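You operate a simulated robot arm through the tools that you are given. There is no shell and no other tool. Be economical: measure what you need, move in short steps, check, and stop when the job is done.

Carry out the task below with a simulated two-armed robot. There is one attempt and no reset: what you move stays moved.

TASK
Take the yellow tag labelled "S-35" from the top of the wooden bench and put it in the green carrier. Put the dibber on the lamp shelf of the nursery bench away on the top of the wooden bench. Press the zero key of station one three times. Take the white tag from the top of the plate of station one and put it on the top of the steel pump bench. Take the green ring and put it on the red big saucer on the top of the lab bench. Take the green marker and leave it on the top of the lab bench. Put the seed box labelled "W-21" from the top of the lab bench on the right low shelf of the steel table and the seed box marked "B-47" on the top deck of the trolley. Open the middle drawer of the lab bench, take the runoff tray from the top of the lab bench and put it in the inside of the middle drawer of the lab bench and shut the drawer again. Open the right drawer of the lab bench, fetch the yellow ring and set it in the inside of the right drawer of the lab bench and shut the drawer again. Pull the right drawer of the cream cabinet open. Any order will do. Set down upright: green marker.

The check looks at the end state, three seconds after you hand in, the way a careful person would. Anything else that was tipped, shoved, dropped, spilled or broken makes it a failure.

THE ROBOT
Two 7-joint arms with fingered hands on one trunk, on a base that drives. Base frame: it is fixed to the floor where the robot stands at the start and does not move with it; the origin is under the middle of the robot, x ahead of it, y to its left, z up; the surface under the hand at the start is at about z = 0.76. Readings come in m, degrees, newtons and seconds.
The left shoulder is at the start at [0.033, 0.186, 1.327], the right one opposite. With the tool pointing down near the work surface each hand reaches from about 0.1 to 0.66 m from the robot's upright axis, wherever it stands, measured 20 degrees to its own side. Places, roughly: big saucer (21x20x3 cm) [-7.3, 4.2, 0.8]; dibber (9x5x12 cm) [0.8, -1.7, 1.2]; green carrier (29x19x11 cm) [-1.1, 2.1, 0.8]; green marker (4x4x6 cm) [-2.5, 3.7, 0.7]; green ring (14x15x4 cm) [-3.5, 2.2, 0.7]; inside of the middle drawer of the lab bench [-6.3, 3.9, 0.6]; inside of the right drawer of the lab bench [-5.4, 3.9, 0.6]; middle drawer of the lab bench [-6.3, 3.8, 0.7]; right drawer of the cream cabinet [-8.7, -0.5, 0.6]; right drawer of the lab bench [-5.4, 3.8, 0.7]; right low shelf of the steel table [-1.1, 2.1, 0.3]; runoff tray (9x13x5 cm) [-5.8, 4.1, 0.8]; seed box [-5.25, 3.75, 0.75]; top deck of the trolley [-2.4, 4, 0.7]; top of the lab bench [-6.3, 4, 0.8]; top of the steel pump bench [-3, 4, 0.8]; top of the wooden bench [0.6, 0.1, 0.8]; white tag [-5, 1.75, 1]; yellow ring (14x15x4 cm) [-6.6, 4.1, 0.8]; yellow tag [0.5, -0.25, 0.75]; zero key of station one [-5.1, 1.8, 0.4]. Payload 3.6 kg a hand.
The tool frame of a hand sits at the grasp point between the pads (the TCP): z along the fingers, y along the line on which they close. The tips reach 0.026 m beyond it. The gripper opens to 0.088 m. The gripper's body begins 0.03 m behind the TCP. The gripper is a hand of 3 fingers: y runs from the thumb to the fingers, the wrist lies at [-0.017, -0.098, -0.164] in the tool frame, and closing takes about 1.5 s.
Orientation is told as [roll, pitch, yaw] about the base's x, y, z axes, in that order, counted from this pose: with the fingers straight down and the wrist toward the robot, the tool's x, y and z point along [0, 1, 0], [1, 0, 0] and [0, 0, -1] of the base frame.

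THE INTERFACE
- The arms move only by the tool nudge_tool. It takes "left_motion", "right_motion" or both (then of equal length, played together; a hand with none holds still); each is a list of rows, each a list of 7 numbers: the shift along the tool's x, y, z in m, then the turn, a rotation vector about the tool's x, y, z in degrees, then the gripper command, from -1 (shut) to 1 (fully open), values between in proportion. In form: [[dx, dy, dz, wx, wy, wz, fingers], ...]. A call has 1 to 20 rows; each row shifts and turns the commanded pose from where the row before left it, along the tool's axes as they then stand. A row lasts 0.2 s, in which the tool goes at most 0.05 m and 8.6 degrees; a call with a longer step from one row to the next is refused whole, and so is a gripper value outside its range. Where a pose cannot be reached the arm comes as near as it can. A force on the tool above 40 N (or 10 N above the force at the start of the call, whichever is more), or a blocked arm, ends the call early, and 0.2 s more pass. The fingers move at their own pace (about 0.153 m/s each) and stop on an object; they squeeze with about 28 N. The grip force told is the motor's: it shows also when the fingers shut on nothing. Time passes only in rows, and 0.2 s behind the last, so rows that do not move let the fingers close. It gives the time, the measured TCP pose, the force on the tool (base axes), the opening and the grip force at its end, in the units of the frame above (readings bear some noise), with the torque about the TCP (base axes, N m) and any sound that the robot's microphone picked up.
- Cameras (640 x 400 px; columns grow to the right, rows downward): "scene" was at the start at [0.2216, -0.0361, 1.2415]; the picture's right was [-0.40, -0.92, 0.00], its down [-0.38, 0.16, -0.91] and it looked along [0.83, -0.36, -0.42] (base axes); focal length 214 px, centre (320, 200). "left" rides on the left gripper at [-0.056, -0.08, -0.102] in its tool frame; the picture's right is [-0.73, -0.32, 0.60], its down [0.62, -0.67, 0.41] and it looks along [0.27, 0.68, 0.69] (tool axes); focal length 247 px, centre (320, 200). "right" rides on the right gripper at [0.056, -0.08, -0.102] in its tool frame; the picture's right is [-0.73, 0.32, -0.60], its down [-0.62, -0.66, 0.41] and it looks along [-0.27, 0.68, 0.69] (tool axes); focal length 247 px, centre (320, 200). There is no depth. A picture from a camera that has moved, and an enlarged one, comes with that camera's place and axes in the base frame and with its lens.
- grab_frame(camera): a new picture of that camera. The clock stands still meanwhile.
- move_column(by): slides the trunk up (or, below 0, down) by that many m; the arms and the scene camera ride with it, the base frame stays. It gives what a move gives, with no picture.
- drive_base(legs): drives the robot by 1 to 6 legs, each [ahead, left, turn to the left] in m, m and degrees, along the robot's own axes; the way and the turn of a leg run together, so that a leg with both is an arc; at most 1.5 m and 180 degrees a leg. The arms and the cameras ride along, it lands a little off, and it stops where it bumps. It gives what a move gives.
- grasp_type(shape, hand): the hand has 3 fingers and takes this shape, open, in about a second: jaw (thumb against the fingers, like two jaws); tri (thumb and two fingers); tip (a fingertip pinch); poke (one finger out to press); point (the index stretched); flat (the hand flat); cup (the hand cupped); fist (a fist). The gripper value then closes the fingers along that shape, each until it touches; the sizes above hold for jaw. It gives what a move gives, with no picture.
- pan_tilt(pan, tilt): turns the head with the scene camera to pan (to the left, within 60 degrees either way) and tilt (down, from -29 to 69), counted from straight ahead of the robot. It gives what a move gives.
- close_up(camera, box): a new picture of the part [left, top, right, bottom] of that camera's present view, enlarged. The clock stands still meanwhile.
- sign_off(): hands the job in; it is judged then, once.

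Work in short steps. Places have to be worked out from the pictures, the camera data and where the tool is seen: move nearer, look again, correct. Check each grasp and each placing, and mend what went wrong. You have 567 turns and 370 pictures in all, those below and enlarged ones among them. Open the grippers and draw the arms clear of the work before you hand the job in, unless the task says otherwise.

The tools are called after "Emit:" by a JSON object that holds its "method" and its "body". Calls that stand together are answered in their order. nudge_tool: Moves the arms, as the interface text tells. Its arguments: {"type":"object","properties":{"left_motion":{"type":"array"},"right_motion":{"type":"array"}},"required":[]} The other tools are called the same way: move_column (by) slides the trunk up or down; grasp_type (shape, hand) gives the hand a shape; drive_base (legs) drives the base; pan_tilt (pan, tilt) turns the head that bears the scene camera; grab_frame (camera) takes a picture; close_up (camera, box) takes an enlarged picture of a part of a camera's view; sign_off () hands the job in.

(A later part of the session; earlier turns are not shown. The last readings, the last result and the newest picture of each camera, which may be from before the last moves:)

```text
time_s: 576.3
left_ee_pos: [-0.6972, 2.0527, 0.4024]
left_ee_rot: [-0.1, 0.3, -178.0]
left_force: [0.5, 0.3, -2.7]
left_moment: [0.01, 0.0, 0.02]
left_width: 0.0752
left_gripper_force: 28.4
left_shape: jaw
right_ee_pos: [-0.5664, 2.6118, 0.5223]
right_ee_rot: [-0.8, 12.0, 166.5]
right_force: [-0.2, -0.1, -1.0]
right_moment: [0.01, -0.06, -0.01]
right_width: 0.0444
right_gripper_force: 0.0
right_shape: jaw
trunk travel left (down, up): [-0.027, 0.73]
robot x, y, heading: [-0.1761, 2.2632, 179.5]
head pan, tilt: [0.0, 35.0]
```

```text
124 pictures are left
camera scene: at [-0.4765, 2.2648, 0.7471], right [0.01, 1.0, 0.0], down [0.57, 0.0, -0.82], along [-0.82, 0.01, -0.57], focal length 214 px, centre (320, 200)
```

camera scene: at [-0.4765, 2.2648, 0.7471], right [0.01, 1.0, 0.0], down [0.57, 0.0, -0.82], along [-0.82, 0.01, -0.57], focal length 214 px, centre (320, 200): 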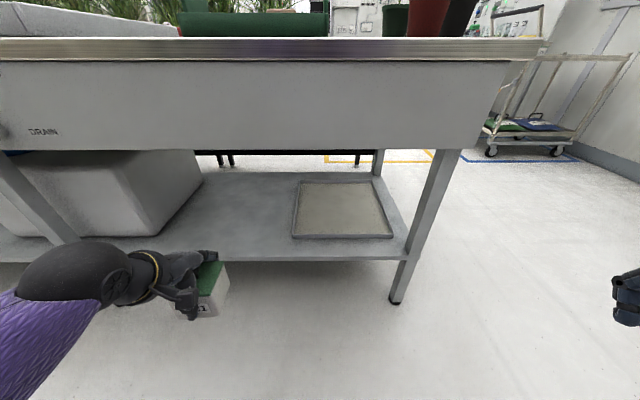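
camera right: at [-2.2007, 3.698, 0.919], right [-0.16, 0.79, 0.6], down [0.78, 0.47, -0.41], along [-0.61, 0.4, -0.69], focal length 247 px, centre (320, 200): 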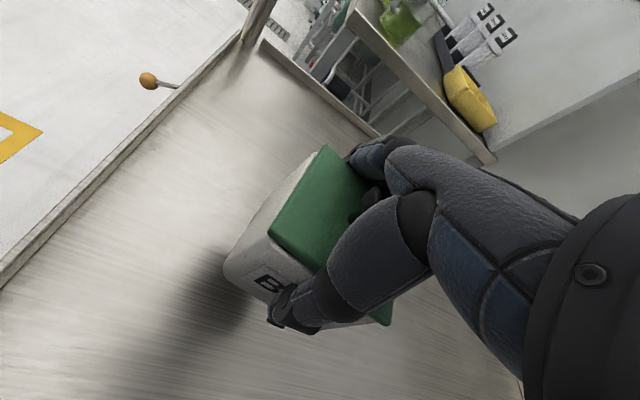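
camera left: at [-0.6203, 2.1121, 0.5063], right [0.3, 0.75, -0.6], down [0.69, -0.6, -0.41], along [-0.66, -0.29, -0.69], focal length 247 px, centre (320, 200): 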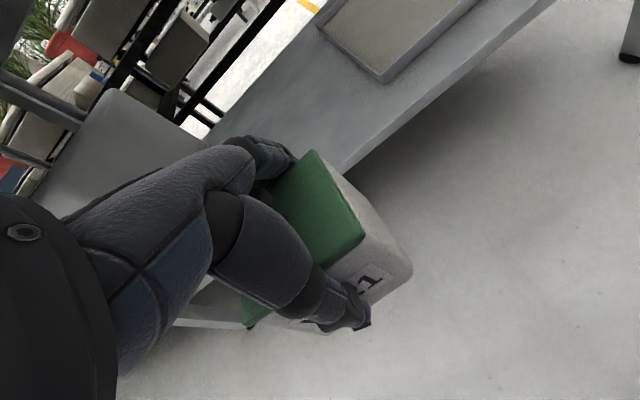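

The shelf edge is x≈-0.845, z≈0.29, apron underside ≈0.60. I pull the right hand back a bit more and check it.

Emit:
{"method": "nudge_tool", "body": {"right_motion": [[0, -0.03, -0.01, 0, 0, 0, 0], [0, -0.03, -0.01, 0, 0, 0, 0], [0, 0, 0, 0, 0, 0, 0]]}}

```text
time_s: 577.1
left_ee_pos: [-0.698, 2.0527, 0.4036]
left_ee_rot: [0.0, 0.3, -178.0]
left_force: [0.6, -0.4, -2.3]
left_moment: [0.02, -0.05, 0.01]
left_width: 0.0753
left_gripper_force: 28.2
left_shape: jaw
right_ee_pos: [-0.5448, 2.6219, 0.513]
right_ee_rot: [-0.9, 12.0, 166.5]
right_force: [-0.4, -0.6, -0.1]
right_moment: [-0.02, 0.01, -0.04]
right_width: 0.0442
right_gripper_force: 0.1
right_shape: jaw
right hand out of reach, approached as far as the arm can: row 1, 2
trunk travel left (down, up): [-0.027, 0.73]
robot x, y, heading: [-0.1739, 2.2646, 179.6]
head pan, tilt: [0.0, 35.0]
```

I drive forward 0.233 m so the box comes over the shelf.

Emit:
{"method": "drive_base", "body": {"legs": [[0.233, 0, 0]]}}

Emit:
{"method": "grab_frame", "body": {"camera": "left"}}

Emit:
{"method": "grab_frame", "body": {"camera": "scene"}}

```text
time_s: 578.8
left_ee_pos: [-0.9307, 2.055, 0.4006]
left_ee_rot: [0.0, 0.7, -178.0]
left_force: [0.3, 0.3, -2.0]
left_moment: [-0.01, -0.01, -0.01]
left_width: 0.075
left_gripper_force: 28.0
left_shape: jaw
right_ee_pos: [-0.78, 2.6243, 0.5127]
right_ee_rot: [-0.8, 12.0, 166.3]
right_force: [-0.1, -0.4, -0.8]
right_moment: [0.02, 0.02, -0.01]
right_width: 0.0444
right_gripper_force: 0.1
right_shape: jaw
trunk travel left (down, up): [-0.027, 0.73]
robot x, y, heading: [-0.4101, 2.2646, 179.6]
head pan, tilt: [0.0, 35.0]
```

```text
123 pictures are left
camera left: at [-0.854, 2.1144, 0.5047], right [0.3, 0.75, -0.59], down [0.69, -0.6, -0.4], along [-0.66, -0.29, -0.7], focal length 247 px, centre (320, 200)
```

left: 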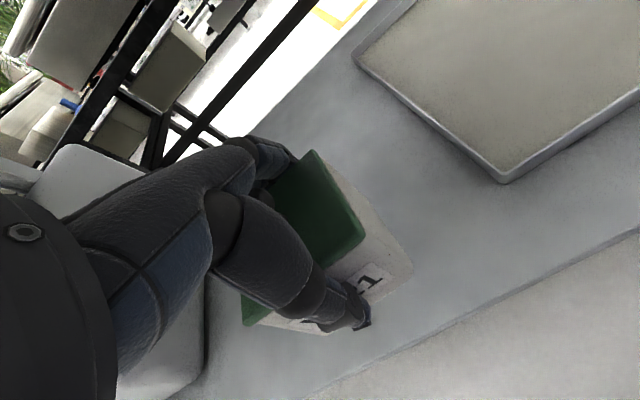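

```text
122 pictures are left
camera scene: at [-0.7116, 2.2665, 0.747], right [0.01, 1.0, 0.0], down [0.57, 0.0, -0.82], along [-0.82, 0.01, -0.57], focal length 214 px, centre (320, 200)
```

scene: 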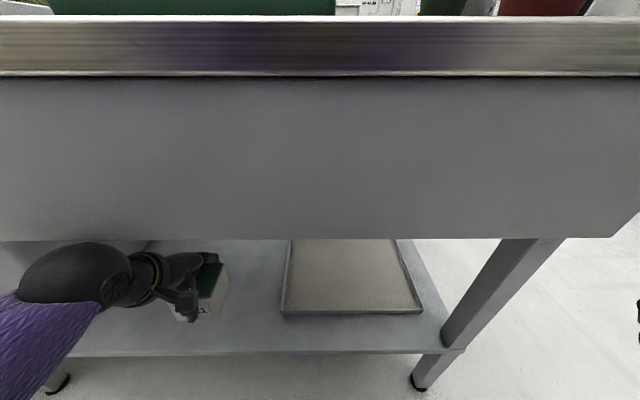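

Box is over free shelf. I lower to contact.

Emit:
{"method": "nudge_tool", "body": {"left_motion": [[0, 0, 0.03, 0, 0, 0, -1], [0, 0, 0.015, 0, 0, 0, -1], [0, 0, 0.006, 0, 0, 0, -1], [0, 0, 0.004, 0, 0, 0, -1], [0, 0, 0.004, 0, 0, 0, -1], [0, 0, 0, 0, 0, 0, -1]]}}

```text
time_s: 580.2
left_ee_pos: [-0.9308, 2.0554, 0.3422]
left_ee_rot: [0.0, 0.6, -178.1]
left_force: [-0.4, 0.6, -1.5]
left_moment: [0.02, 0.02, 0.01]
left_width: 0.0752
left_gripper_force: 28.1
left_shape: jaw
right_ee_pos: [-0.7803, 2.6246, 0.5129]
right_ee_rot: [-0.9, 12.0, 166.4]
right_force: [0.8, 0.0, 0.3]
right_moment: [0.0, -0.02, -0.01]
right_width: 0.0443
right_gripper_force: 0.1
right_shape: jaw
trunk travel left (down, up): [-0.027, 0.73]
robot x, y, heading: [-0.4116, 2.2636, 179.4]
head pan, tilt: [0.0, 35.0]
```

Still free; I continue in 4 mm steps.

Emit:
{"method": "nudge_tool", "body": {"left_motion": [[0, 0, 0.004, 0, 0, 0, -1], [0, 0, 0.004, 0, 0, 0, -1], [0, 0, 0.004, 0, 0, 0, -1], [0, 0, 0.004, 0, 0, 0, -1], [0, 0, 0.003, 0, 0, 0, -1], [0, 0, 0, 0, 0, 0, -1]]}}

Emit:
{"method": "close_up", "body": {"camera": "scene", "box": [120, 230, 280, 370]}}

```text
time_s: 581.6
left_ee_pos: [-0.9304, 2.0561, 0.3229]
left_ee_rot: [0.0, 0.6, -178.0]
left_force: [-0.5, 0.0, -1.9]
left_moment: [0.02, 0.01, 0.04]
left_width: 0.0751
left_gripper_force: 27.9
left_shape: jaw
right_ee_pos: [-0.7795, 2.6237, 0.5122]
right_ee_rot: [-0.9, 12.0, 166.4]
right_force: [0.0, 0.3, 0.4]
right_moment: [0.01, 0.0, 0.0]
right_width: 0.0445
right_gripper_force: 0.0
right_shape: jaw
trunk travel left (down, up): [-0.027, 0.73]
robot x, y, heading: [-0.4095, 2.2655, 179.7]
head pan, tilt: [0.0, 35.0]
```

```text
2.86 times, centred on (200, 300) of scene
camera zoom: at [-0.712, 2.2668, 0.7471], right [0.01, 1.0, 0.0], down [0.57, 0.0, -0.82], along [-0.82, 0.01, -0.57], focal length 613 px, centre (663, -86)
```

zoom: 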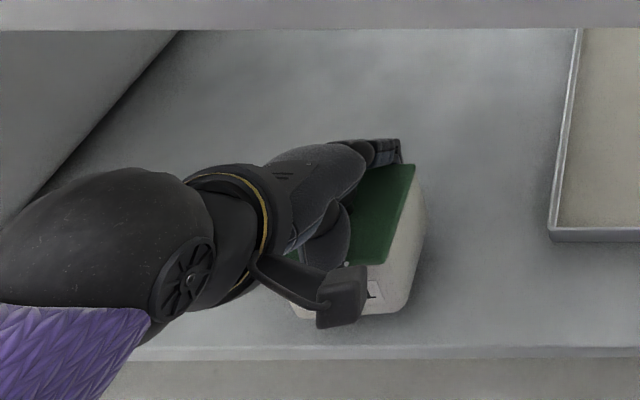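

Near the shelf now (shadow tightening). I continue until contact.

Emit:
{"method": "nudge_tool", "body": {"left_motion": [[0, 0, 0.004, 0, 0, 0, -1], [0, 0, 0.004, 0, 0, 0, -1], [0, 0, 0.004, 0, 0, 0, -1], [0, 0, 0.004, 0, 0, 0, -1], [0, 0, 0.003, 0, 0, 0, -1], [0, 0, 0, 0, 0, 0, -1]]}}

```text
time_s: 583.0
left_ee_pos: [-0.9315, 2.0557, 0.3075]
left_ee_rot: [-0.1, 0.1, -178.1]
left_force: [6.3, -0.2, 24.5]
left_moment: [0.05, 0.75, 0.02]
left_width: 0.0745
left_gripper_force: 28.2
left_shape: jaw
right_ee_pos: [-0.7791, 2.6246, 0.5133]
right_ee_rot: [-0.8, 11.8, 166.4]
right_force: [0.0, 0.7, -0.1]
right_moment: [0.01, -0.01, 0.01]
right_width: 0.0445
right_gripper_force: 0.1
right_shape: jaw
trunk travel left (down, up): [-0.027, 0.73]
robot x, y, heading: [-0.4084, 2.2639, 179.6]
head pan, tilt: [0.0, 35.0]
```

Contact (24 N). I ease up, open fully and raise 10 cm clear of the box.

Emit:
{"method": "nudge_tool", "body": {"left_motion": [[0, 0, -0.004, 0, 0, 0, -1], [0, 0, 0, 0, 0, 0, 0.9], [0, 0, 0, 0, 0, 0, 1], [0, 0, 0, 0, 0, 0, 1], [0, 0, -0.02, 0, 0, 0, 1], [0, 0, -0.03, 0, 0, 0, 1], [0, 0, -0.03, 0, 0, 0, 1], [0, 0, -0.02, 0, 0, 0, 1], [0, 0, 0, 0, 0, 0, 1]]}}

Emit:
{"method": "grab_frame", "body": {"camera": "left"}}

Emit:
{"method": "close_up", "body": {"camera": "scene", "box": [120, 230, 280, 370]}}

```text
time_s: 585.0
left_ee_pos: [-0.9272, 2.0541, 0.4]
left_ee_rot: [0.0, 1.8, -178.2]
left_force: [-0.2, -0.1, 0.6]
left_moment: [-0.01, -0.01, -0.01]
left_width: 0.0879
left_gripper_force: 0.0
left_shape: jaw
right_ee_pos: [-0.7804, 2.6236, 0.5119]
right_ee_rot: [-1.0, 12.1, 166.4]
right_force: [0.0, -0.1, 0.3]
right_moment: [0.02, 0.0, 0.01]
right_width: 0.0443
right_gripper_force: 0.1
right_shape: jaw
trunk travel left (down, up): [-0.027, 0.73]
robot x, y, heading: [-0.4084, 2.2659, 179.9]
head pan, tilt: [0.0, 35.0]
```

```text
120 pictures are left
camera left: at [-0.8523, 2.1134, 0.5048], right [0.31, 0.74, -0.59], down [0.7, -0.6, -0.39], along [-0.65, -0.29, -0.71], focal length 247 px, centre (320, 200)
```

left: 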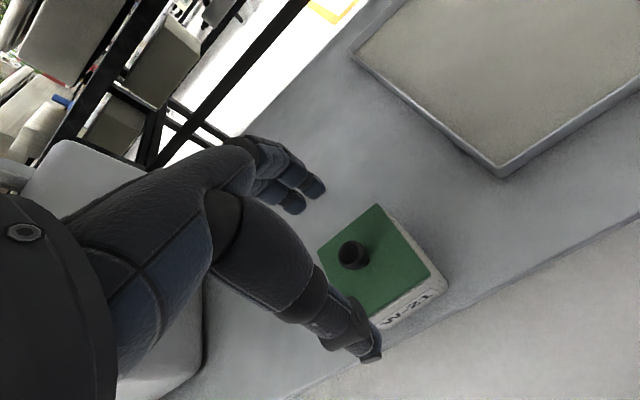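

```text
2.86 times, centred on (200, 300) of scene
camera zoom: at [-0.7127, 2.2661, 0.746], right [0.01, 1.0, 0.0], down [0.57, 0.0, -0.82], along [-0.82, 0.01, -0.57], focal length 613 px, centre (663, -86)
```

zoom: 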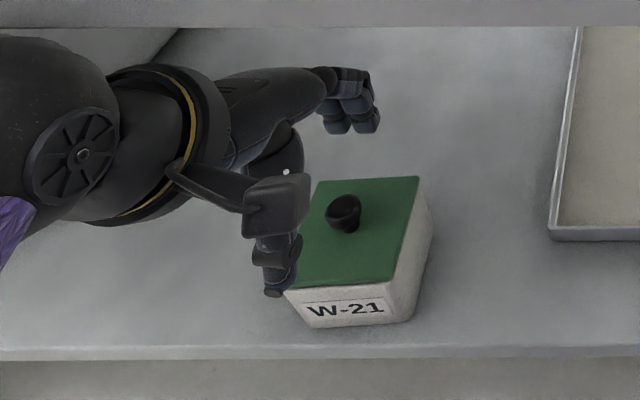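

W-21 stands on the shelf with its lid on. I drive straight back and raise the trunk.

Emit:
{"method": "drive_base", "body": {"legs": [[-0.26, 0, 0]]}}

Emit:
{"method": "move_column", "body": {"by": 0.4}}

Emit:
{"method": "grab_frame", "body": {"camera": "scene"}}

```text
time_s: 586.9
left_ee_pos: [-0.6723, 2.051, 0.4068]
left_ee_rot: [0.0, 0.7, -178.0]
left_force: [-0.1, 0.5, -0.2]
left_moment: [0.01, -0.01, 0.04]
left_width: 0.0879
left_gripper_force: 0.0
left_shape: jaw
right_ee_pos: [-0.5211, 2.6207, 0.5129]
right_ee_rot: [-0.9, 12.0, 166.5]
right_force: [0.1, 0.0, -0.5]
right_moment: [0.01, 0.02, 0.03]
right_width: 0.0443
right_gripper_force: 0.1
right_shape: jaw
trunk travel left (down, up): [-0.027, 0.73]
robot x, y, heading: [-0.1528, 2.2658, 179.8]
head pan, tilt: [0.0, 35.0]
```

```text
time_s: 590.7
left_ee_pos: [-0.6711, 2.0514, 0.8081]
left_ee_rot: [0.0, 0.8, -178.0]
left_force: [0.3, 0.1, 0.4]
left_moment: [0.02, -0.01, -0.02]
left_width: 0.0881
left_gripper_force: 0.1
left_shape: jaw
right_ee_pos: [-0.5192, 2.6226, 0.913]
right_ee_rot: [-0.9, 12.0, 166.6]
right_force: [1.4, 0.7, 0.2]
right_moment: [0.01, 0.0, -0.03]
right_width: 0.0446
right_gripper_force: 0.1
right_shape: jaw
trunk travel left (down, up): [-0.427, 0.33]
robot x, y, heading: [-0.1519, 2.261, 179.7]
head pan, tilt: [0.0, 35.0]
```

```text
118 pictures are left
camera scene: at [-0.3801, 2.2642, 1.1809], right [0.0, 1.0, 0.0], down [0.57, 0.0, -0.82], along [-0.82, 0.0, -0.57], focal length 214 px, centre (320, 200)
```

scene: 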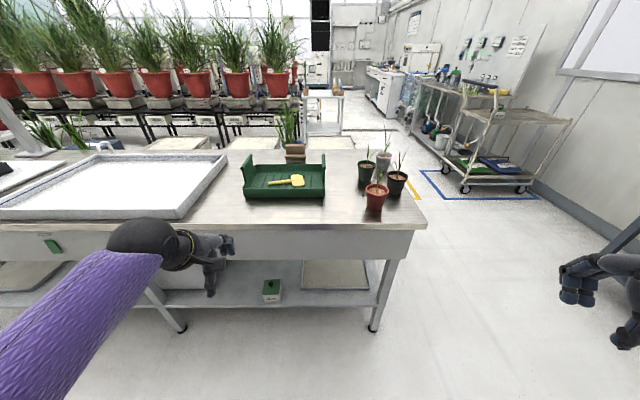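

Next is station one. I drive north, then west along the aisle to about x=-4.9.

Emit:
{"method": "nudge_tool", "body": {"left_motion": [[0, 0, -0.04, 0, 0, 0, 0.3], [0, 0, -0.04, 0, 0, 0, 0.3], [0, 0, -0.04, 0, 0, 0, 0.3], [0, 0, -0.04, 0, 0, 0, 0.3], [0, 0, -0.04, 0, 0, 0, 0.3]], "right_motion": [[0, 0.02, -0.03, -3, 0, 2, 0.3], [0, 0.02, -0.03, -3, 0, 2, 0.3], [0, 0.02, -0.03, -3, 0, 2, 0.3], [0, 0.02, -0.03, -3, 0, 2, 0.3], [0, 0, 0, 0, 0, 2, 0.3]]}}

Emit:
{"method": "drive_base", "body": {"legs": [[0, -0.75, 0], [1.5, 0, 0], [1.5, 0, 0]]}}

Emit:
{"method": "drive_base", "body": {"legs": [[1.5, 0, 0]]}}

Emit:
{"method": "pan_tilt", "body": {"pan": 45, "tilt": 20}}

Emit:
{"method": "grab_frame", "body": {"camera": "scene"}}

```text
time_s: 591.9
left_ee_pos: [-0.673, 2.051, 1.0087]
left_ee_rot: [0.0, 0.7, -177.9]
left_force: [0.4, -0.5, 0.2]
left_moment: [0.01, 0.02, -0.03]
left_width: 0.0574
left_gripper_force: 0.2
left_shape: jaw
right_ee_pos: [-0.6129, 2.6453, 1.0208]
right_ee_rot: [-1.7, -0.2, 156.8]
right_force: [-0.9, -0.1, -0.3]
right_moment: [0.04, -0.02, -0.01]
right_width: 0.0567
right_gripper_force: 0.1
right_shape: jaw
trunk travel left (down, up): [-0.427, 0.33]
robot x, y, heading: [-0.1488, 2.2638, 179.6]
head pan, tilt: [0.0, 35.0]
```

```text
time_s: 610.1
left_ee_pos: [-3.6911, 2.8369, 1.0068]
left_ee_rot: [0.1, 0.7, -178.4]
left_force: [0.0, 0.5, 0.5]
left_moment: [-0.01, -0.04, 0.02]
left_width: 0.0576
left_gripper_force: 0.0
left_shape: jaw
right_ee_pos: [-3.6247, 3.4291, 1.0205]
right_ee_rot: [-1.7, -0.2, 156.3]
right_force: [-0.1, 0.1, 0.4]
right_moment: [-0.02, 0.0, 0.03]
right_width: 0.0569
right_gripper_force: 0.1
right_shape: jaw
trunk travel left (down, up): [-0.427, 0.33]
robot x, y, heading: [-3.1605, 3.0406, 179.3]
head pan, tilt: [0.0, 35.0]
```

```text
time_s: 617.6
left_ee_pos: [-5.1943, 2.851, 1.0082]
left_ee_rot: [-0.1, 0.6, -178.2]
left_force: [0.1, -0.6, -0.4]
left_moment: [-0.02, 0.01, 0.0]
left_width: 0.0577
left_gripper_force: 0.1
left_shape: jaw
right_ee_pos: [-5.1305, 3.4437, 1.0207]
right_ee_rot: [-1.7, -0.3, 156.6]
right_force: [-0.2, 0.2, 0.4]
right_moment: [-0.01, -0.01, -0.01]
right_width: 0.0571
right_gripper_force: 0.2
right_shape: jaw
trunk travel left (down, up): [-0.427, 0.33]
robot x, y, heading: [-4.6709, 3.0583, 179.2]
head pan, tilt: [0.0, 35.0]
```

```text
time_s: 618.7
left_ee_pos: [-5.1947, 2.8501, 1.0065]
left_ee_rot: [0.0, 0.7, -178.2]
left_force: [-0.3, 0.9, 0.2]
left_moment: [0.0, 0.0, -0.02]
left_width: 0.0576
left_gripper_force: 0.0
left_shape: jaw
right_ee_pos: [-5.1319, 3.4438, 1.02]
right_ee_rot: [-1.7, -0.4, 156.6]
right_force: [-0.2, -0.3, 0.5]
right_moment: [0.01, 0.0, -0.03]
right_width: 0.0567
right_gripper_force: 0.0
right_shape: jaw
trunk travel left (down, up): [-0.427, 0.33]
robot x, y, heading: [-4.6702, 3.0614, 179.4]
head pan, tilt: [45.0, 20.0]
```

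```text
117 pictures are left
camera scene: at [-4.8787, 2.9965, 1.2048], right [-0.7, 0.71, 0.0], down [0.24, 0.24, -0.94], along [-0.67, -0.66, -0.34], focal length 214 px, centre (320, 200)
```

scene: 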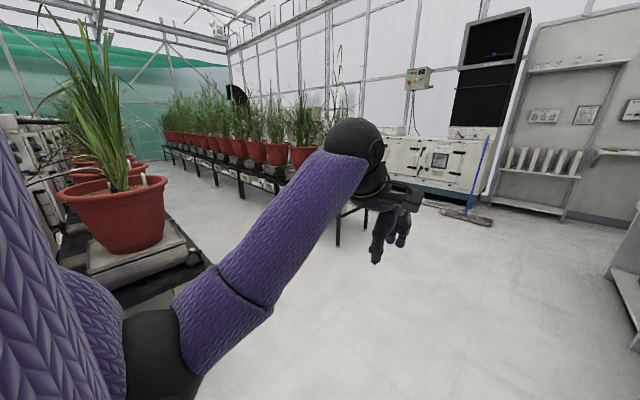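

A big pot station stands to the south. I turn left to face it.

Emit:
{"method": "drive_base", "body": {"legs": [[0.3, 0, 0], [0, 0, 90]]}}

Emit:
{"method": "pan_tilt", "body": {"pan": 0, "tilt": 25}}

Emit:
{"method": "grab_frame", "body": {"camera": "scene"}}

```text
time_s: 624.6
left_ee_pos: [-4.763, 2.5368, 1.0081]
left_ee_rot: [0.0, 0.7, -88.6]
left_force: [-0.4, 0.3, 0.0]
left_moment: [0.02, -0.01, -0.01]
left_width: 0.0574
left_gripper_force: 0.1
left_shape: jaw
right_ee_pos: [-5.3572, 2.603, 1.0216]
right_ee_rot: [-1.8, -0.2, -113.8]
right_force: [-0.2, 0.3, 0.4]
right_moment: [0.02, 0.02, -0.04]
right_width: 0.057
right_gripper_force: 0.0
right_shape: jaw
trunk travel left (down, up): [-0.427, 0.33]
robot x, y, heading: [-4.9713, 3.0659, -90.9]
head pan, tilt: [45.0, 20.0]
```

```text
time_s: 625.7
left_ee_pos: [-4.7639, 2.5363, 1.0072]
left_ee_rot: [0.0, 0.7, -88.6]
left_force: [-0.4, 0.7, 0.3]
left_moment: [0.0, 0.01, -0.02]
left_width: 0.0577
left_gripper_force: 0.1
left_shape: jaw
right_ee_pos: [-5.356, 2.6049, 1.0208]
right_ee_rot: [-1.7, -0.3, -113.9]
right_force: [-0.5, -0.9, -0.1]
right_moment: [0.01, -0.03, 0.01]
right_width: 0.057
right_gripper_force: 0.1
right_shape: jaw
trunk travel left (down, up): [-0.427, 0.33]
robot x, y, heading: [-4.9706, 3.0609, -90.8]
head pan, tilt: [0.0, 25.0]
```

```text
116 pictures are left
camera scene: at [-4.9738, 2.8295, 1.1967], right [-1.0, 0.02, 0.0], down [0.01, 0.42, -0.91], along [-0.01, -0.91, -0.42], focal length 214 px, centre (320, 200)
```

scene: 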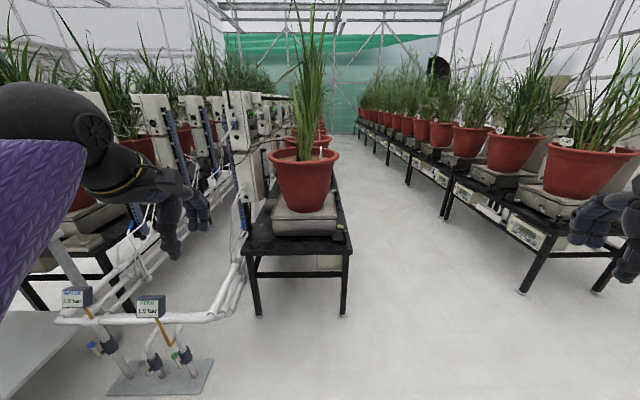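

I zoom on the nearest station.

Emit:
{"method": "close_up", "body": {"camera": "scene", "box": [220, 60, 380, 280]}}

```text
1.82 times, centred on (300, 170) of scene
camera zoom: at [-4.9738, 2.8295, 1.1967], right [-1.0, 0.02, 0.0], down [0.01, 0.42, -0.91], along [-0.01, -0.91, -0.42], focal length 390 px, centre (356, 254)
```

zoom: 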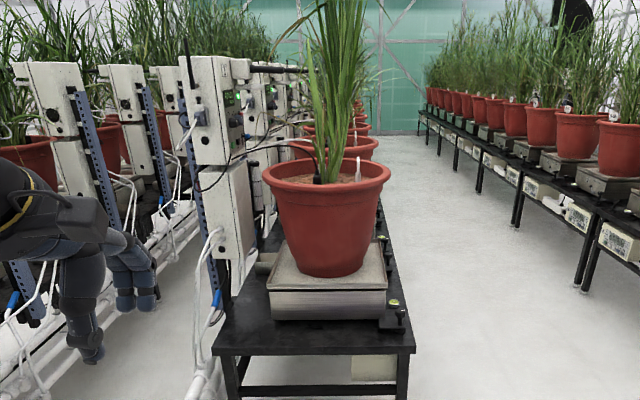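

The station's white tag is stuck in the pot (~(-5, 1.75, 0.96)); the display box under the table should face the aisle on the west. I go into that aisle, facing east.

Emit:
{"method": "drive_base", "body": {"legs": [[0, -0.8, 0], [0, 0, 90]]}}

Emit:
{"method": "drive_base", "body": {"legs": [[0, -0.75, 0]]}}

Emit:
{"method": "pan_tilt", "body": {"pan": -35, "tilt": 35}}

Emit:
{"method": "grab_frame", "body": {"camera": "scene"}}

```text
time_s: 633.8
left_ee_pos: [-5.2424, 3.2822, 1.0076]
left_ee_rot: [0.0, 0.7, 1.7]
left_force: [0.2, 0.4, 0.1]
left_moment: [-0.04, 0.02, 0.0]
left_width: 0.0574
left_gripper_force: 0.1
left_shape: jaw
right_ee_pos: [-5.305, 2.6869, 1.02]
right_ee_rot: [-1.7, -0.3, -23.5]
right_force: [0.1, -0.5, -0.6]
right_moment: [0.02, 0.02, 0.0]
right_width: 0.0569
right_gripper_force: 0.1
right_shape: jaw
trunk travel left (down, up): [-0.427, 0.33]
robot x, y, heading: [-5.7671, 3.0711, -0.3]
head pan, tilt: [0.0, 25.0]
```

```text
time_s: 637.9
left_ee_pos: [-5.2484, 2.5272, 1.0081]
left_ee_rot: [-0.1, 0.6, 1.8]
left_force: [-0.5, -0.4, 0.2]
left_moment: [0.0, 0.02, -0.02]
left_width: 0.0574
left_gripper_force: 0.0
left_shape: jaw
right_ee_pos: [-5.3111, 1.934, 1.0213]
right_ee_rot: [-1.7, -0.3, -23.4]
right_force: [0.3, 0.7, -0.6]
right_moment: [0.03, -0.03, -0.01]
right_width: 0.0571
right_gripper_force: 0.0
right_shape: jaw
trunk travel left (down, up): [-0.427, 0.33]
robot x, y, heading: [-5.7759, 2.3152, -0.5]
head pan, tilt: [0.0, 25.0]
```

```text
time_s: 638.9
left_ee_pos: [-5.2477, 2.5278, 1.0077]
left_ee_rot: [-0.1, 0.7, 1.8]
left_force: [0.6, -0.1, 0.0]
left_moment: [-0.01, -0.01, -0.02]
left_width: 0.0575
left_gripper_force: 0.0
left_shape: jaw
right_ee_pos: [-5.311, 1.9333, 1.0204]
right_ee_rot: [-1.8, -0.2, -23.3]
right_force: [0.0, -0.4, 0.6]
right_moment: [0.0, -0.01, 0.0]
right_width: 0.0569
right_gripper_force: 0.1
right_shape: jaw
trunk travel left (down, up): [-0.427, 0.33]
robot x, y, heading: [-5.7738, 2.3189, -0.5]
head pan, tilt: [-35.0, 35.0]
```

```text
114 pictures are left
camera scene: at [-5.5606, 2.2663, 1.181], right [-0.58, -0.81, 0.0], down [-0.47, 0.33, -0.82], along [0.67, -0.48, -0.57], focal length 214 px, centre (320, 200)
```

scene: 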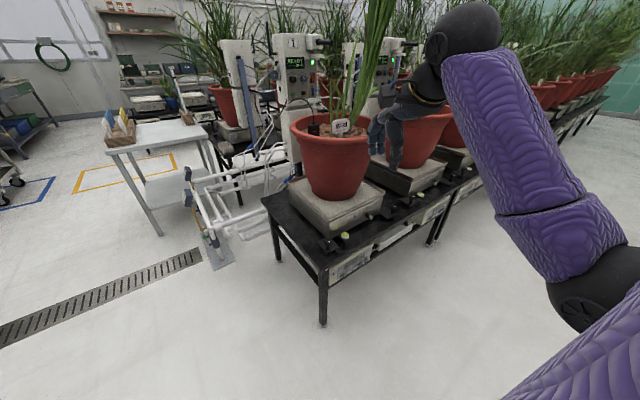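

I zoom on station one's pot and display box.

Emit:
{"method": "close_up", "body": {"camera": "scene", "box": [250, 90, 450, 340]}}

```text
1.60 times, centred on (350, 215) of scene
camera zoom: at [-5.5606, 2.2663, 1.181], right [-0.58, -0.81, 0.0], down [-0.47, 0.33, -0.82], along [0.67, -0.48, -0.57], focal length 343 px, centre (272, 176)
```

zoom: 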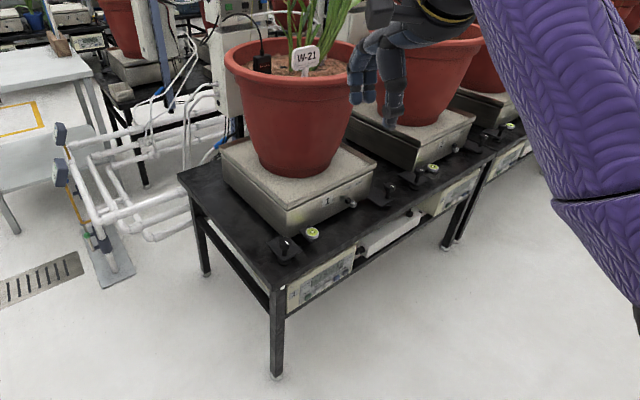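

The station-1 display panel faces the aisle under the table's near end. I move opposite it and lower the trunk to view the keys.

Emit:
{"method": "drive_base", "body": {"legs": [[0, -0.32, 0.5]]}}

Emit:
{"method": "move_column", "body": {"by": -0.4}}

Emit:
{"method": "pan_tilt", "body": {"pan": -10, "tilt": 30}}

Emit:
{"method": "grab_frame", "body": {"camera": "scene"}}

```text
time_s: 641.0
left_ee_pos: [-5.2515, 2.2064, 1.0074]
left_ee_rot: [0.2, 0.6, 2.2]
left_force: [-1.2, -0.7, 0.4]
left_moment: [-0.01, 0.0, -0.02]
left_width: 0.0576
left_gripper_force: 0.1
left_shape: jaw
right_ee_pos: [-5.3095, 1.6126, 1.0204]
right_ee_rot: [-1.7, -0.4, -23.0]
right_force: [-0.3, 0.1, 0.4]
right_moment: [0.0, -0.02, -0.01]
right_width: 0.0567
right_gripper_force: 0.0
right_shape: jaw
trunk travel left (down, up): [-0.427, 0.33]
robot x, y, heading: [-5.771, 1.9969, -0.0]
head pan, tilt: [-35.0, 35.0]
```

```text
time_s: 644.9
left_ee_pos: [-5.2516, 2.2086, 0.6078]
left_ee_rot: [0.0, 0.7, 2.2]
left_force: [-0.3, -0.1, -0.3]
left_moment: [0.01, 0.01, -0.02]
left_width: 0.0575
left_gripper_force: 0.0
left_shape: jaw
right_ee_pos: [-5.3054, 1.6129, 0.6047]
right_ee_rot: [-3.0, 2.6, -23.0]
right_force: [-0.1, 0.2, -0.8]
right_moment: [0.01, 0.02, 0.02]
right_width: 0.057
right_gripper_force: 0.0
right_shape: jaw
trunk travel left (down, up): [-0.027, 0.73]
robot x, y, heading: [-5.7744, 1.9938, -0.2]
head pan, tilt: [-35.0, 35.0]
```

```text
time_s: 645.7
left_ee_pos: [-5.2516, 2.207, 0.6074]
left_ee_rot: [0.0, 0.7, 2.3]
left_force: [-0.1, -0.3, 0.5]
left_moment: [0.0, 0.03, 0.0]
left_width: 0.0574
left_gripper_force: 0.1
left_shape: jaw
right_ee_pos: [-5.3054, 1.613, 0.6041]
right_ee_rot: [-2.9, 2.7, -23.0]
right_force: [-0.5, -0.6, 0.2]
right_moment: [0.0, -0.01, 0.03]
right_width: 0.0569
right_gripper_force: 0.0
right_shape: jaw
trunk travel left (down, up): [-0.027, 0.73]
robot x, y, heading: [-5.7722, 1.9987, -0.0]
head pan, tilt: [-10.0, 30.0]
```

```text
112 pictures are left
camera scene: at [-5.4738, 1.9781, 0.755], right [-0.18, -0.98, 0.0], down [-0.49, 0.09, -0.87], along [0.85, -0.15, -0.5], focal length 214 px, centre (320, 200)
```

scene: 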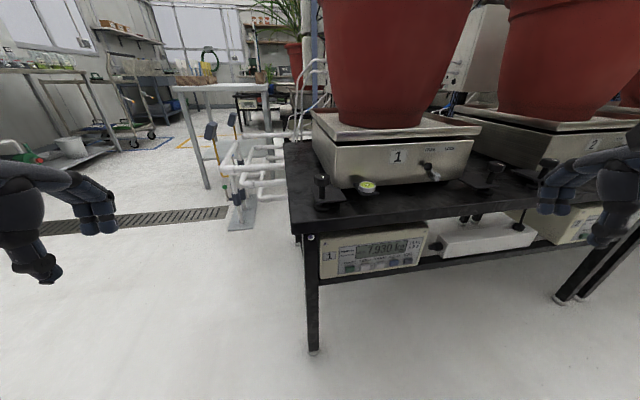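

Emit:
{"method": "close_up", "body": {"camera": "scene", "box": [310, 215, 440, 295]}}

```text
4.92 times, centred on (375, 255) of scene
camera zoom: at [-5.4738, 1.9781, 0.755], right [-0.18, -0.98, 0.0], down [-0.49, 0.09, -0.87], along [0.85, -0.15, -0.5], focal length 1056 px, centre (49, -71)
```

zoom: 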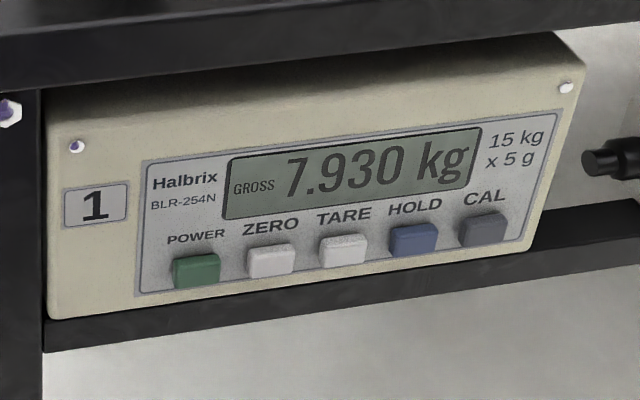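

The ZERO key is at about (-5.11, 1.80, 0.34), 2.6 cm wide. I level the right hand, set it to the poke shape, and look at where the finger points.

Emit:
{"method": "nudge_tool", "body": {"right_motion": [[0.02, -0.01, 0, -1, 1, -7.7, 0], [0.02, -0.01, 0, -1, 1, -7.7, 0], [0.02, -0.01, 0, -0.7, 0.9, -7.6, 0], [0, 0, 0, 0, 0, 0, 0]]}}

Emit:
{"method": "grasp_type", "body": {"hand": "right", "shape": "poke"}}

Emit:
{"method": "grab_frame", "body": {"camera": "right"}}

Emit:
{"method": "grab_frame", "body": {"camera": "scene"}}

```text
time_s: 646.7
left_ee_pos: [-5.2519, 2.2078, 0.6058]
left_ee_rot: [0.1, 0.7, 2.2]
left_force: [0.2, -0.2, 0.0]
left_moment: [0.02, -0.03, -0.01]
left_width: 0.0576
left_gripper_force: 0.0
left_shape: jaw
right_ee_pos: [-5.301, 1.669, 0.5929]
right_ee_rot: [0.6, 0.4, 0.1]
right_force: [-0.1, -0.7, -0.2]
right_moment: [0.0, 0.0, -0.01]
right_width: 0.0444
right_gripper_force: 0.1
right_shape: jaw
right hand out of reach, approached as far as the arm can: row 1, 2, 3
trunk travel left (down, up): [-0.027, 0.73]
robot x, y, heading: [-5.7747, 1.9952, -0.2]
head pan, tilt: [-10.0, 30.0]
```

```text
time_s: 647.6
left_ee_pos: [-5.2519, 2.2069, 0.6071]
left_ee_rot: [0.0, 0.7, 2.2]
left_force: [0.1, -0.4, -0.2]
left_moment: [0.03, 0.01, 0.0]
left_width: 0.0576
left_gripper_force: 0.0
left_shape: jaw
right_ee_pos: [-5.2991, 1.6698, 0.5923]
right_ee_rot: [0.6, 0.4, 0.1]
right_force: [-0.5, -0.2, -0.2]
right_moment: [0.03, -0.05, 0.0]
right_width: 0.0
right_gripper_force: 0.1
right_shape: poke
trunk travel left (down, up): [-0.027, 0.73]
robot x, y, heading: [-5.7723, 1.9936, -0.0]
head pan, tilt: [-10.0, 30.0]
```

```text
110 pictures are left
camera right: at [-5.3788, 1.7231, 0.696], right [0.32, -0.74, 0.59], down [-0.67, -0.62, -0.41], along [0.67, -0.26, -0.7], focal length 247 px, centre (320, 200)
```

right: 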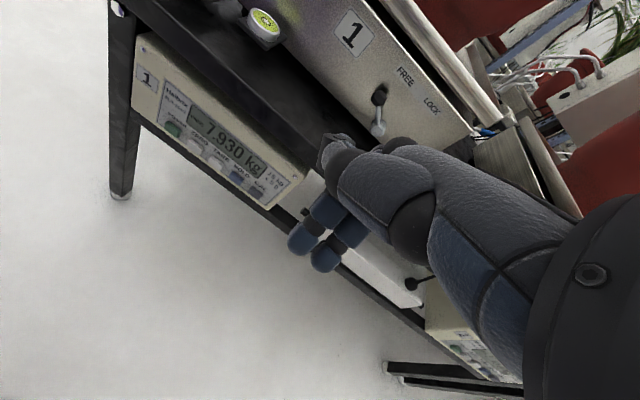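

```text
109 pictures are left
camera scene: at [-5.4738, 1.9782, 0.755], right [-0.17, -0.98, 0.0], down [-0.49, 0.09, -0.87], along [0.85, -0.15, -0.5], focal length 214 px, centre (320, 200)
```

scene: 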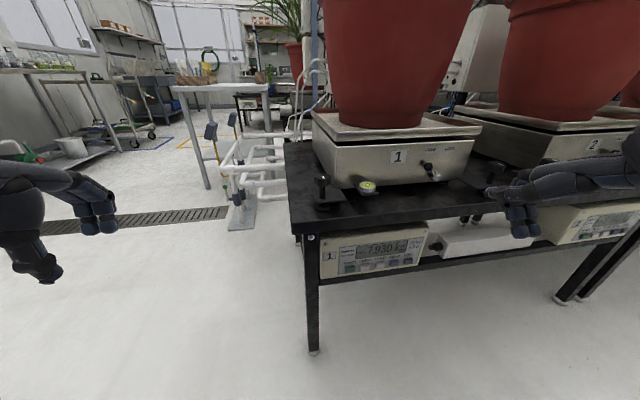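

I triangulate ZERO at (-5.143, 1.813, 0.366). I zoom on the right hand to see which finger sticks out.

Emit:
{"method": "close_up", "body": {"camera": "scene", "box": [470, 130, 640, 260]}}

Emit:
{"method": "close_up", "body": {"camera": "right", "box": [260, 110, 460, 290]}}

```text
3.08 times, centred on (555, 195) of scene
camera zoom: at [-5.4738, 1.9782, 0.755], right [-0.17, -0.98, 0.0], down [-0.49, 0.09, -0.87], along [0.85, -0.15, -0.5], focal length 660 px, centre (-403, 215)
```

zoom: 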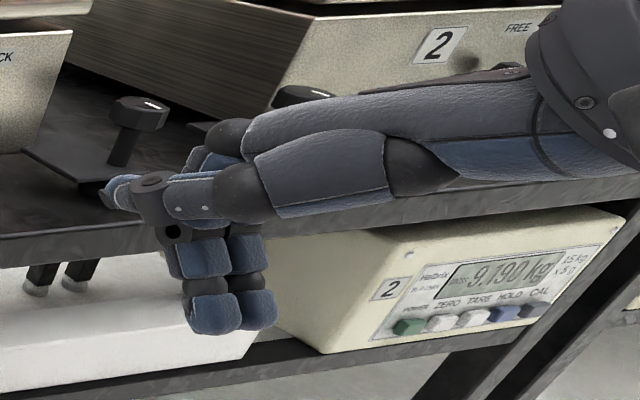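

```text
2.22 times, centred on (360, 200) of right
camera zoom: at [-5.3788, 1.7231, 0.696], right [0.32, -0.74, 0.59], down [-0.67, -0.62, -0.41], along [0.67, -0.26, -0.7], focal length 549 px, centre (231, 200)
```

zoom: 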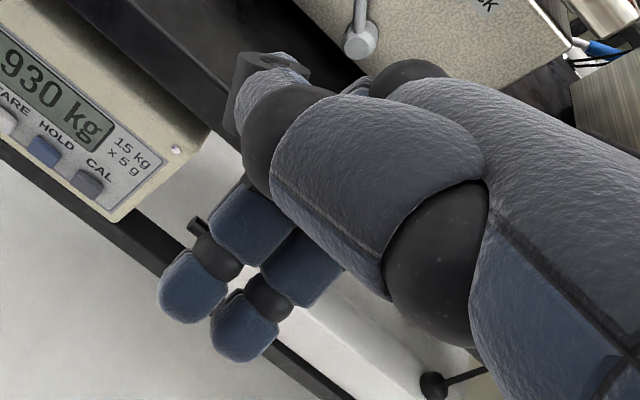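

In "poke" the thumb sticks out sideways while the fingers curl. I try the "point" shape to compare.

Emit:
{"method": "grasp_type", "body": {"hand": "right", "shape": "point"}}

Emit:
{"method": "close_up", "body": {"camera": "scene", "box": [470, 130, 640, 260]}}

Emit:
{"method": "close_up", "body": {"camera": "right", "box": [200, 90, 460, 330]}}

```text
time_s: 648.5
left_ee_pos: [-5.2506, 2.2084, 0.6078]
left_ee_rot: [0.1, 0.7, 2.2]
left_force: [-0.2, -0.2, -0.2]
left_moment: [-0.01, -0.02, 0.0]
left_width: 0.0574
left_gripper_force: 0.1
left_shape: jaw
right_ee_pos: [-5.2992, 1.6685, 0.5932]
right_ee_rot: [0.6, 0.4, 0.1]
right_force: [0.1, -0.4, -0.1]
right_moment: [0.0, 0.0, 0.0]
right_width: 0.0824
right_gripper_force: 0.0
right_shape: point
trunk travel left (down, up): [-0.027, 0.73]
robot x, y, heading: [-5.7717, 1.9924, -0.2]
head pan, tilt: [-10.0, 30.0]
```

```text
3.08 times, centred on (555, 195) of scene
camera zoom: at [-5.4738, 1.9782, 0.755], right [-0.17, -0.98, 0.0], down [-0.49, 0.09, -0.87], along [0.85, -0.15, -0.5], focal length 660 px, centre (-403, 215)
```

zoom: 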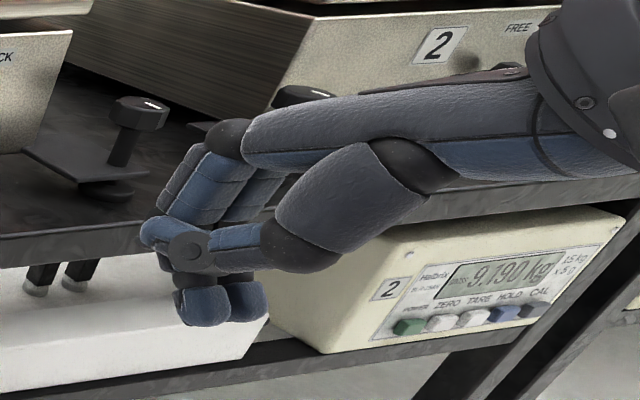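

```text
1.67 times, centred on (330, 210) of right
camera zoom: at [-5.3788, 1.7231, 0.696], right [0.32, -0.74, 0.59], down [-0.67, -0.62, -0.41], along [0.67, -0.26, -0.7], focal length 412 px, centre (303, 183)
```

zoom: 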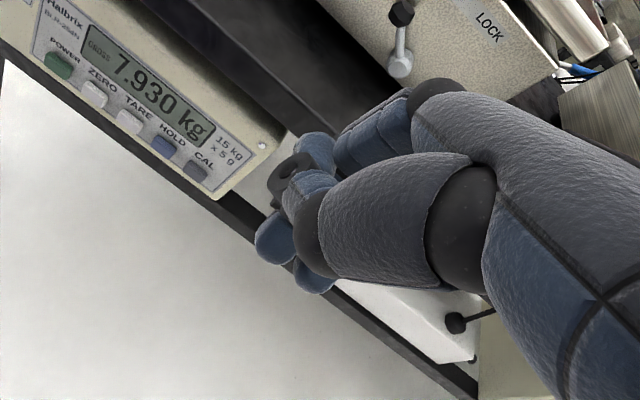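

Neither shape gives a clear poker. I try the "tip" pinch shape, closed.

Emit:
{"method": "grasp_type", "body": {"hand": "right", "shape": "tip"}}

Emit:
{"method": "nudge_tool", "body": {"right_motion": [[0, 0, 0, 0, 0, 0, -1], [0, 0, 0, 0, 0, 0, -1], [0, 0, 0, 0, 0, 0, -1], [0, 0, 0, 0, 0, 0, -1], [0, 0, 0, 0, 0, 0, -1], [0, 0, 0, 0, 0, 0, -1]]}}

Emit:
{"method": "close_up", "body": {"camera": "scene", "box": [470, 130, 640, 260]}}

Emit:
{"method": "close_up", "body": {"camera": "right", "box": [200, 90, 460, 330]}}

```text
time_s: 649.4
left_ee_pos: [-5.2505, 2.2088, 0.6073]
left_ee_rot: [-0.1, 0.7, 2.3]
left_force: [0.9, 0.3, -0.7]
left_moment: [-0.04, 0.0, -0.04]
left_width: 0.0574
left_gripper_force: 0.1
left_shape: jaw
right_ee_pos: [-5.3, 1.6689, 0.5922]
right_ee_rot: [0.6, 0.4, 0.1]
right_force: [0.2, 0.1, 0.1]
right_moment: [0.01, 0.0, 0.02]
right_width: 0.0878
right_gripper_force: 0.0
right_shape: tip
trunk travel left (down, up): [-0.027, 0.73]
robot x, y, heading: [-5.7751, 1.9925, -0.0]
head pan, tilt: [-10.0, 30.0]
```

```text
time_s: 650.8
left_ee_pos: [-5.2513, 2.2071, 0.607]
left_ee_rot: [0.0, 0.8, 2.2]
left_force: [0.2, 0.3, 0.3]
left_moment: [-0.02, -0.03, 0.0]
left_width: 0.0573
left_gripper_force: 0.0
left_shape: jaw
right_ee_pos: [-5.3001, 1.6677, 0.5927]
right_ee_rot: [0.5, 0.4, 0.2]
right_force: [0.1, 0.5, 0.2]
right_moment: [0.03, 0.03, 0.06]
right_width: 0.0
right_gripper_force: 28.6
right_shape: tip
trunk travel left (down, up): [-0.027, 0.73]
robot x, y, heading: [-5.7748, 1.9914, -0.2]
head pan, tilt: [-10.0, 30.0]
```

```text
3.08 times, centred on (555, 195) of scene
camera zoom: at [-5.4738, 1.9782, 0.755], right [-0.17, -0.98, 0.0], down [-0.49, 0.09, -0.87], along [0.85, -0.15, -0.5], focal length 660 px, centre (-403, 215)
```

zoom: 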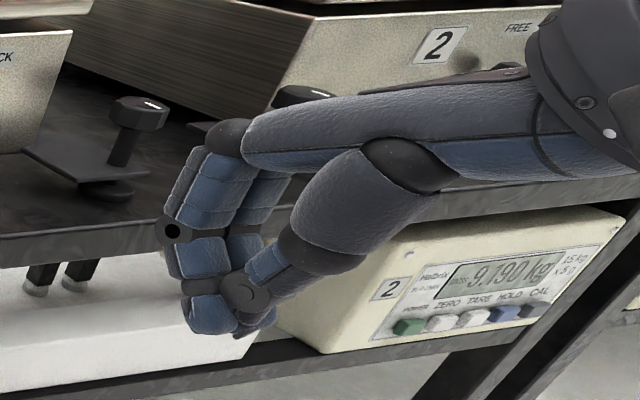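

```text
1.67 times, centred on (330, 210) of right
camera zoom: at [-5.3788, 1.7231, 0.696], right [0.32, -0.74, 0.59], down [-0.67, -0.62, -0.41], along [0.67, -0.26, -0.7], focal length 412 px, centre (303, 183)
```

zoom: 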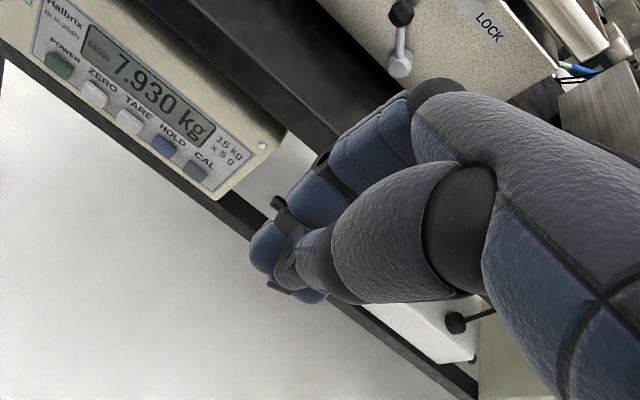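

The earlier "poke" shape is useful after all: with the hand vertical, the thumb tip leads ~9 cm forward of the TCP at its height. I reselect poke, shift the base 9 cm left, and lower toward key height well short of the panel.

Emit:
{"method": "grasp_type", "body": {"hand": "right", "shape": "poke"}}

Emit:
{"method": "drive_base", "body": {"legs": [[0, 0.09, 0]]}}

Emit:
{"method": "nudge_tool", "body": {"right_motion": [[0.01, -0.01, 0.035, -0.3, -0.5, 0, 1], [0.02, 0, 0.035, 0, 0, 0, 1], [0.02, 0, 0.035, 0, 0, 0, 1], [0.02, 0, 0.035, 0, 0, 0, 1], [0, 0, 0.04, 0, 0, 0, 1], [0, 0, 0.035, 0, 0, 0, 1], [0, 0, 0, 0, 0, 0, 1]]}}

Emit:
{"method": "grab_frame", "body": {"camera": "scene"}}

Emit:
{"method": "grab_frame", "body": {"camera": "right"}}

```text
time_s: 651.7
left_ee_pos: [-5.2526, 2.208, 0.6078]
left_ee_rot: [0.0, 0.7, 2.1]
left_force: [-0.2, 0.7, -0.2]
left_moment: [0.03, 0.0, 0.0]
left_width: 0.0576
left_gripper_force: 0.0
left_shape: jaw
right_ee_pos: [-5.2993, 1.6697, 0.591]
right_ee_rot: [0.6, 0.4, 0.0]
right_force: [0.7, 0.4, 0.7]
right_moment: [0.01, 0.01, -0.01]
right_width: 0.0001
right_gripper_force: 0.0
right_shape: poke
trunk travel left (down, up): [-0.027, 0.73]
robot x, y, heading: [-5.7745, 1.9974, -0.0]
head pan, tilt: [-10.0, 30.0]
```

```text
time_s: 652.8
left_ee_pos: [-5.2512, 2.2959, 0.6068]
left_ee_rot: [-0.1, 0.6, 2.3]
left_force: [0.9, -0.7, -0.4]
left_moment: [0.0, 0.03, 0.0]
left_width: 0.0576
left_gripper_force: 0.0
left_shape: jaw
right_ee_pos: [-5.3006, 1.7593, 0.5917]
right_ee_rot: [0.6, 0.4, 0.1]
right_force: [0.2, 0.6, -0.4]
right_moment: [0.01, 0.03, 0.01]
right_width: 0.0
right_gripper_force: 0.1
right_shape: poke
trunk travel left (down, up): [-0.027, 0.73]
robot x, y, heading: [-5.7762, 2.0848, -0.0]
head pan, tilt: [-10.0, 30.0]
```

```text
time_s: 654.4
left_ee_pos: [-5.2516, 2.2977, 0.6066]
left_ee_rot: [-0.1, 0.7, 2.2]
left_force: [-0.1, 0.4, -0.3]
left_moment: [-0.01, 0.0, -0.03]
left_width: 0.0577
left_gripper_force: 0.2
left_shape: jaw
right_ee_pos: [-5.3102, 1.8298, 0.3769]
right_ee_rot: [0.1, 0.1, 0.2]
right_force: [-0.6, 0.0, -0.3]
right_moment: [0.04, -0.02, 0.03]
right_width: 0.0
right_gripper_force: 0.1
right_shape: poke
trunk travel left (down, up): [-0.027, 0.73]
robot x, y, heading: [-5.7754, 2.0825, -0.3]
head pan, tilt: [-10.0, 30.0]
```

```text
102 pictures are left
camera scene: at [-5.4736, 2.0681, 0.755], right [-0.17, -0.98, 0.0], down [-0.49, 0.09, -0.87], along [0.85, -0.15, -0.5], focal length 214 px, centre (320, 200)
```

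scene: 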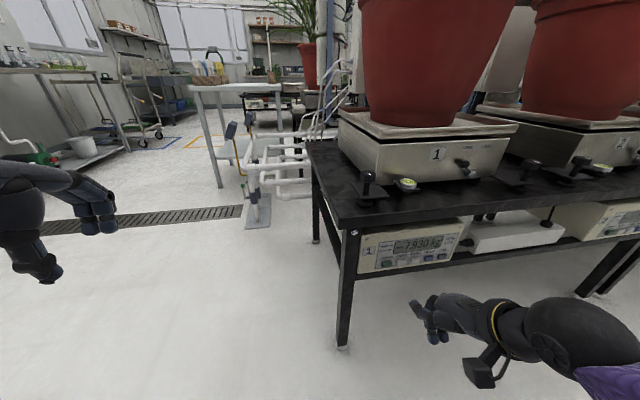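

```text
101 pictures are left
camera right: at [-5.3898, 1.8852, 0.4798], right [0.32, -0.74, 0.6], down [-0.67, -0.62, -0.41], along [0.67, -0.26, -0.69], focal length 247 px, centre (320, 200)
```

right: 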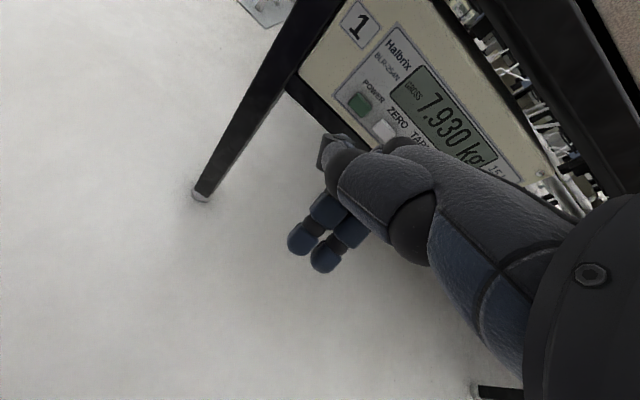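

I zoom in both views to locate the poking tip precisely.

Emit:
{"method": "close_up", "body": {"camera": "scene", "box": [380, 220, 520, 360]}}

Emit:
{"method": "close_up", "body": {"camera": "right", "box": [270, 70, 450, 290]}}

```text
2.86 times, centred on (450, 290) of scene
camera zoom: at [-5.4736, 2.0681, 0.755], right [-0.17, -0.98, 0.0], down [-0.49, 0.09, -0.87], along [0.85, -0.15, -0.5], focal length 613 px, centre (-51, -57)
```

zoom: 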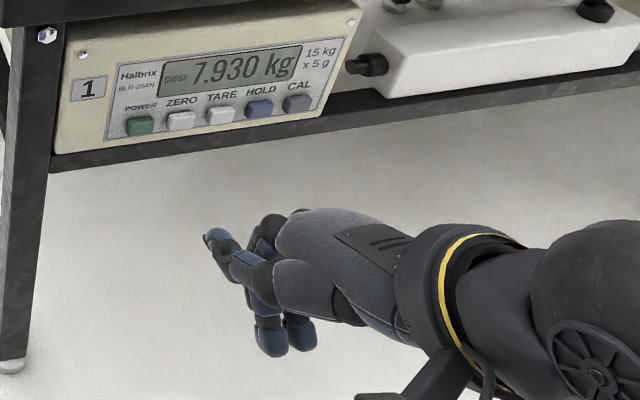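

```text
1.82 times, centred on (360, 180) of right
camera zoom: at [-5.3898, 1.8852, 0.4798], right [0.32, -0.74, 0.6], down [-0.67, -0.62, -0.41], along [0.67, -0.26, -0.69], focal length 449 px, centre (247, 236)
```

zoom: 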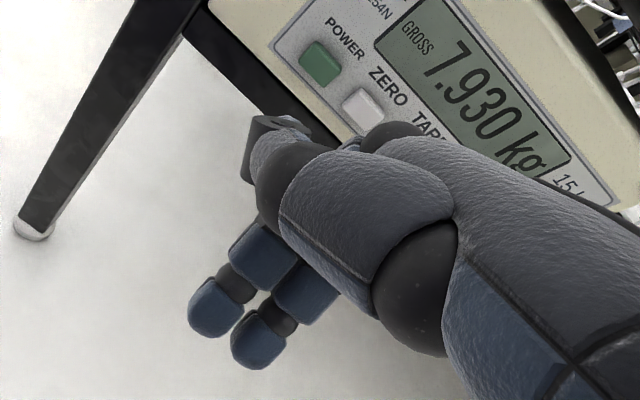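

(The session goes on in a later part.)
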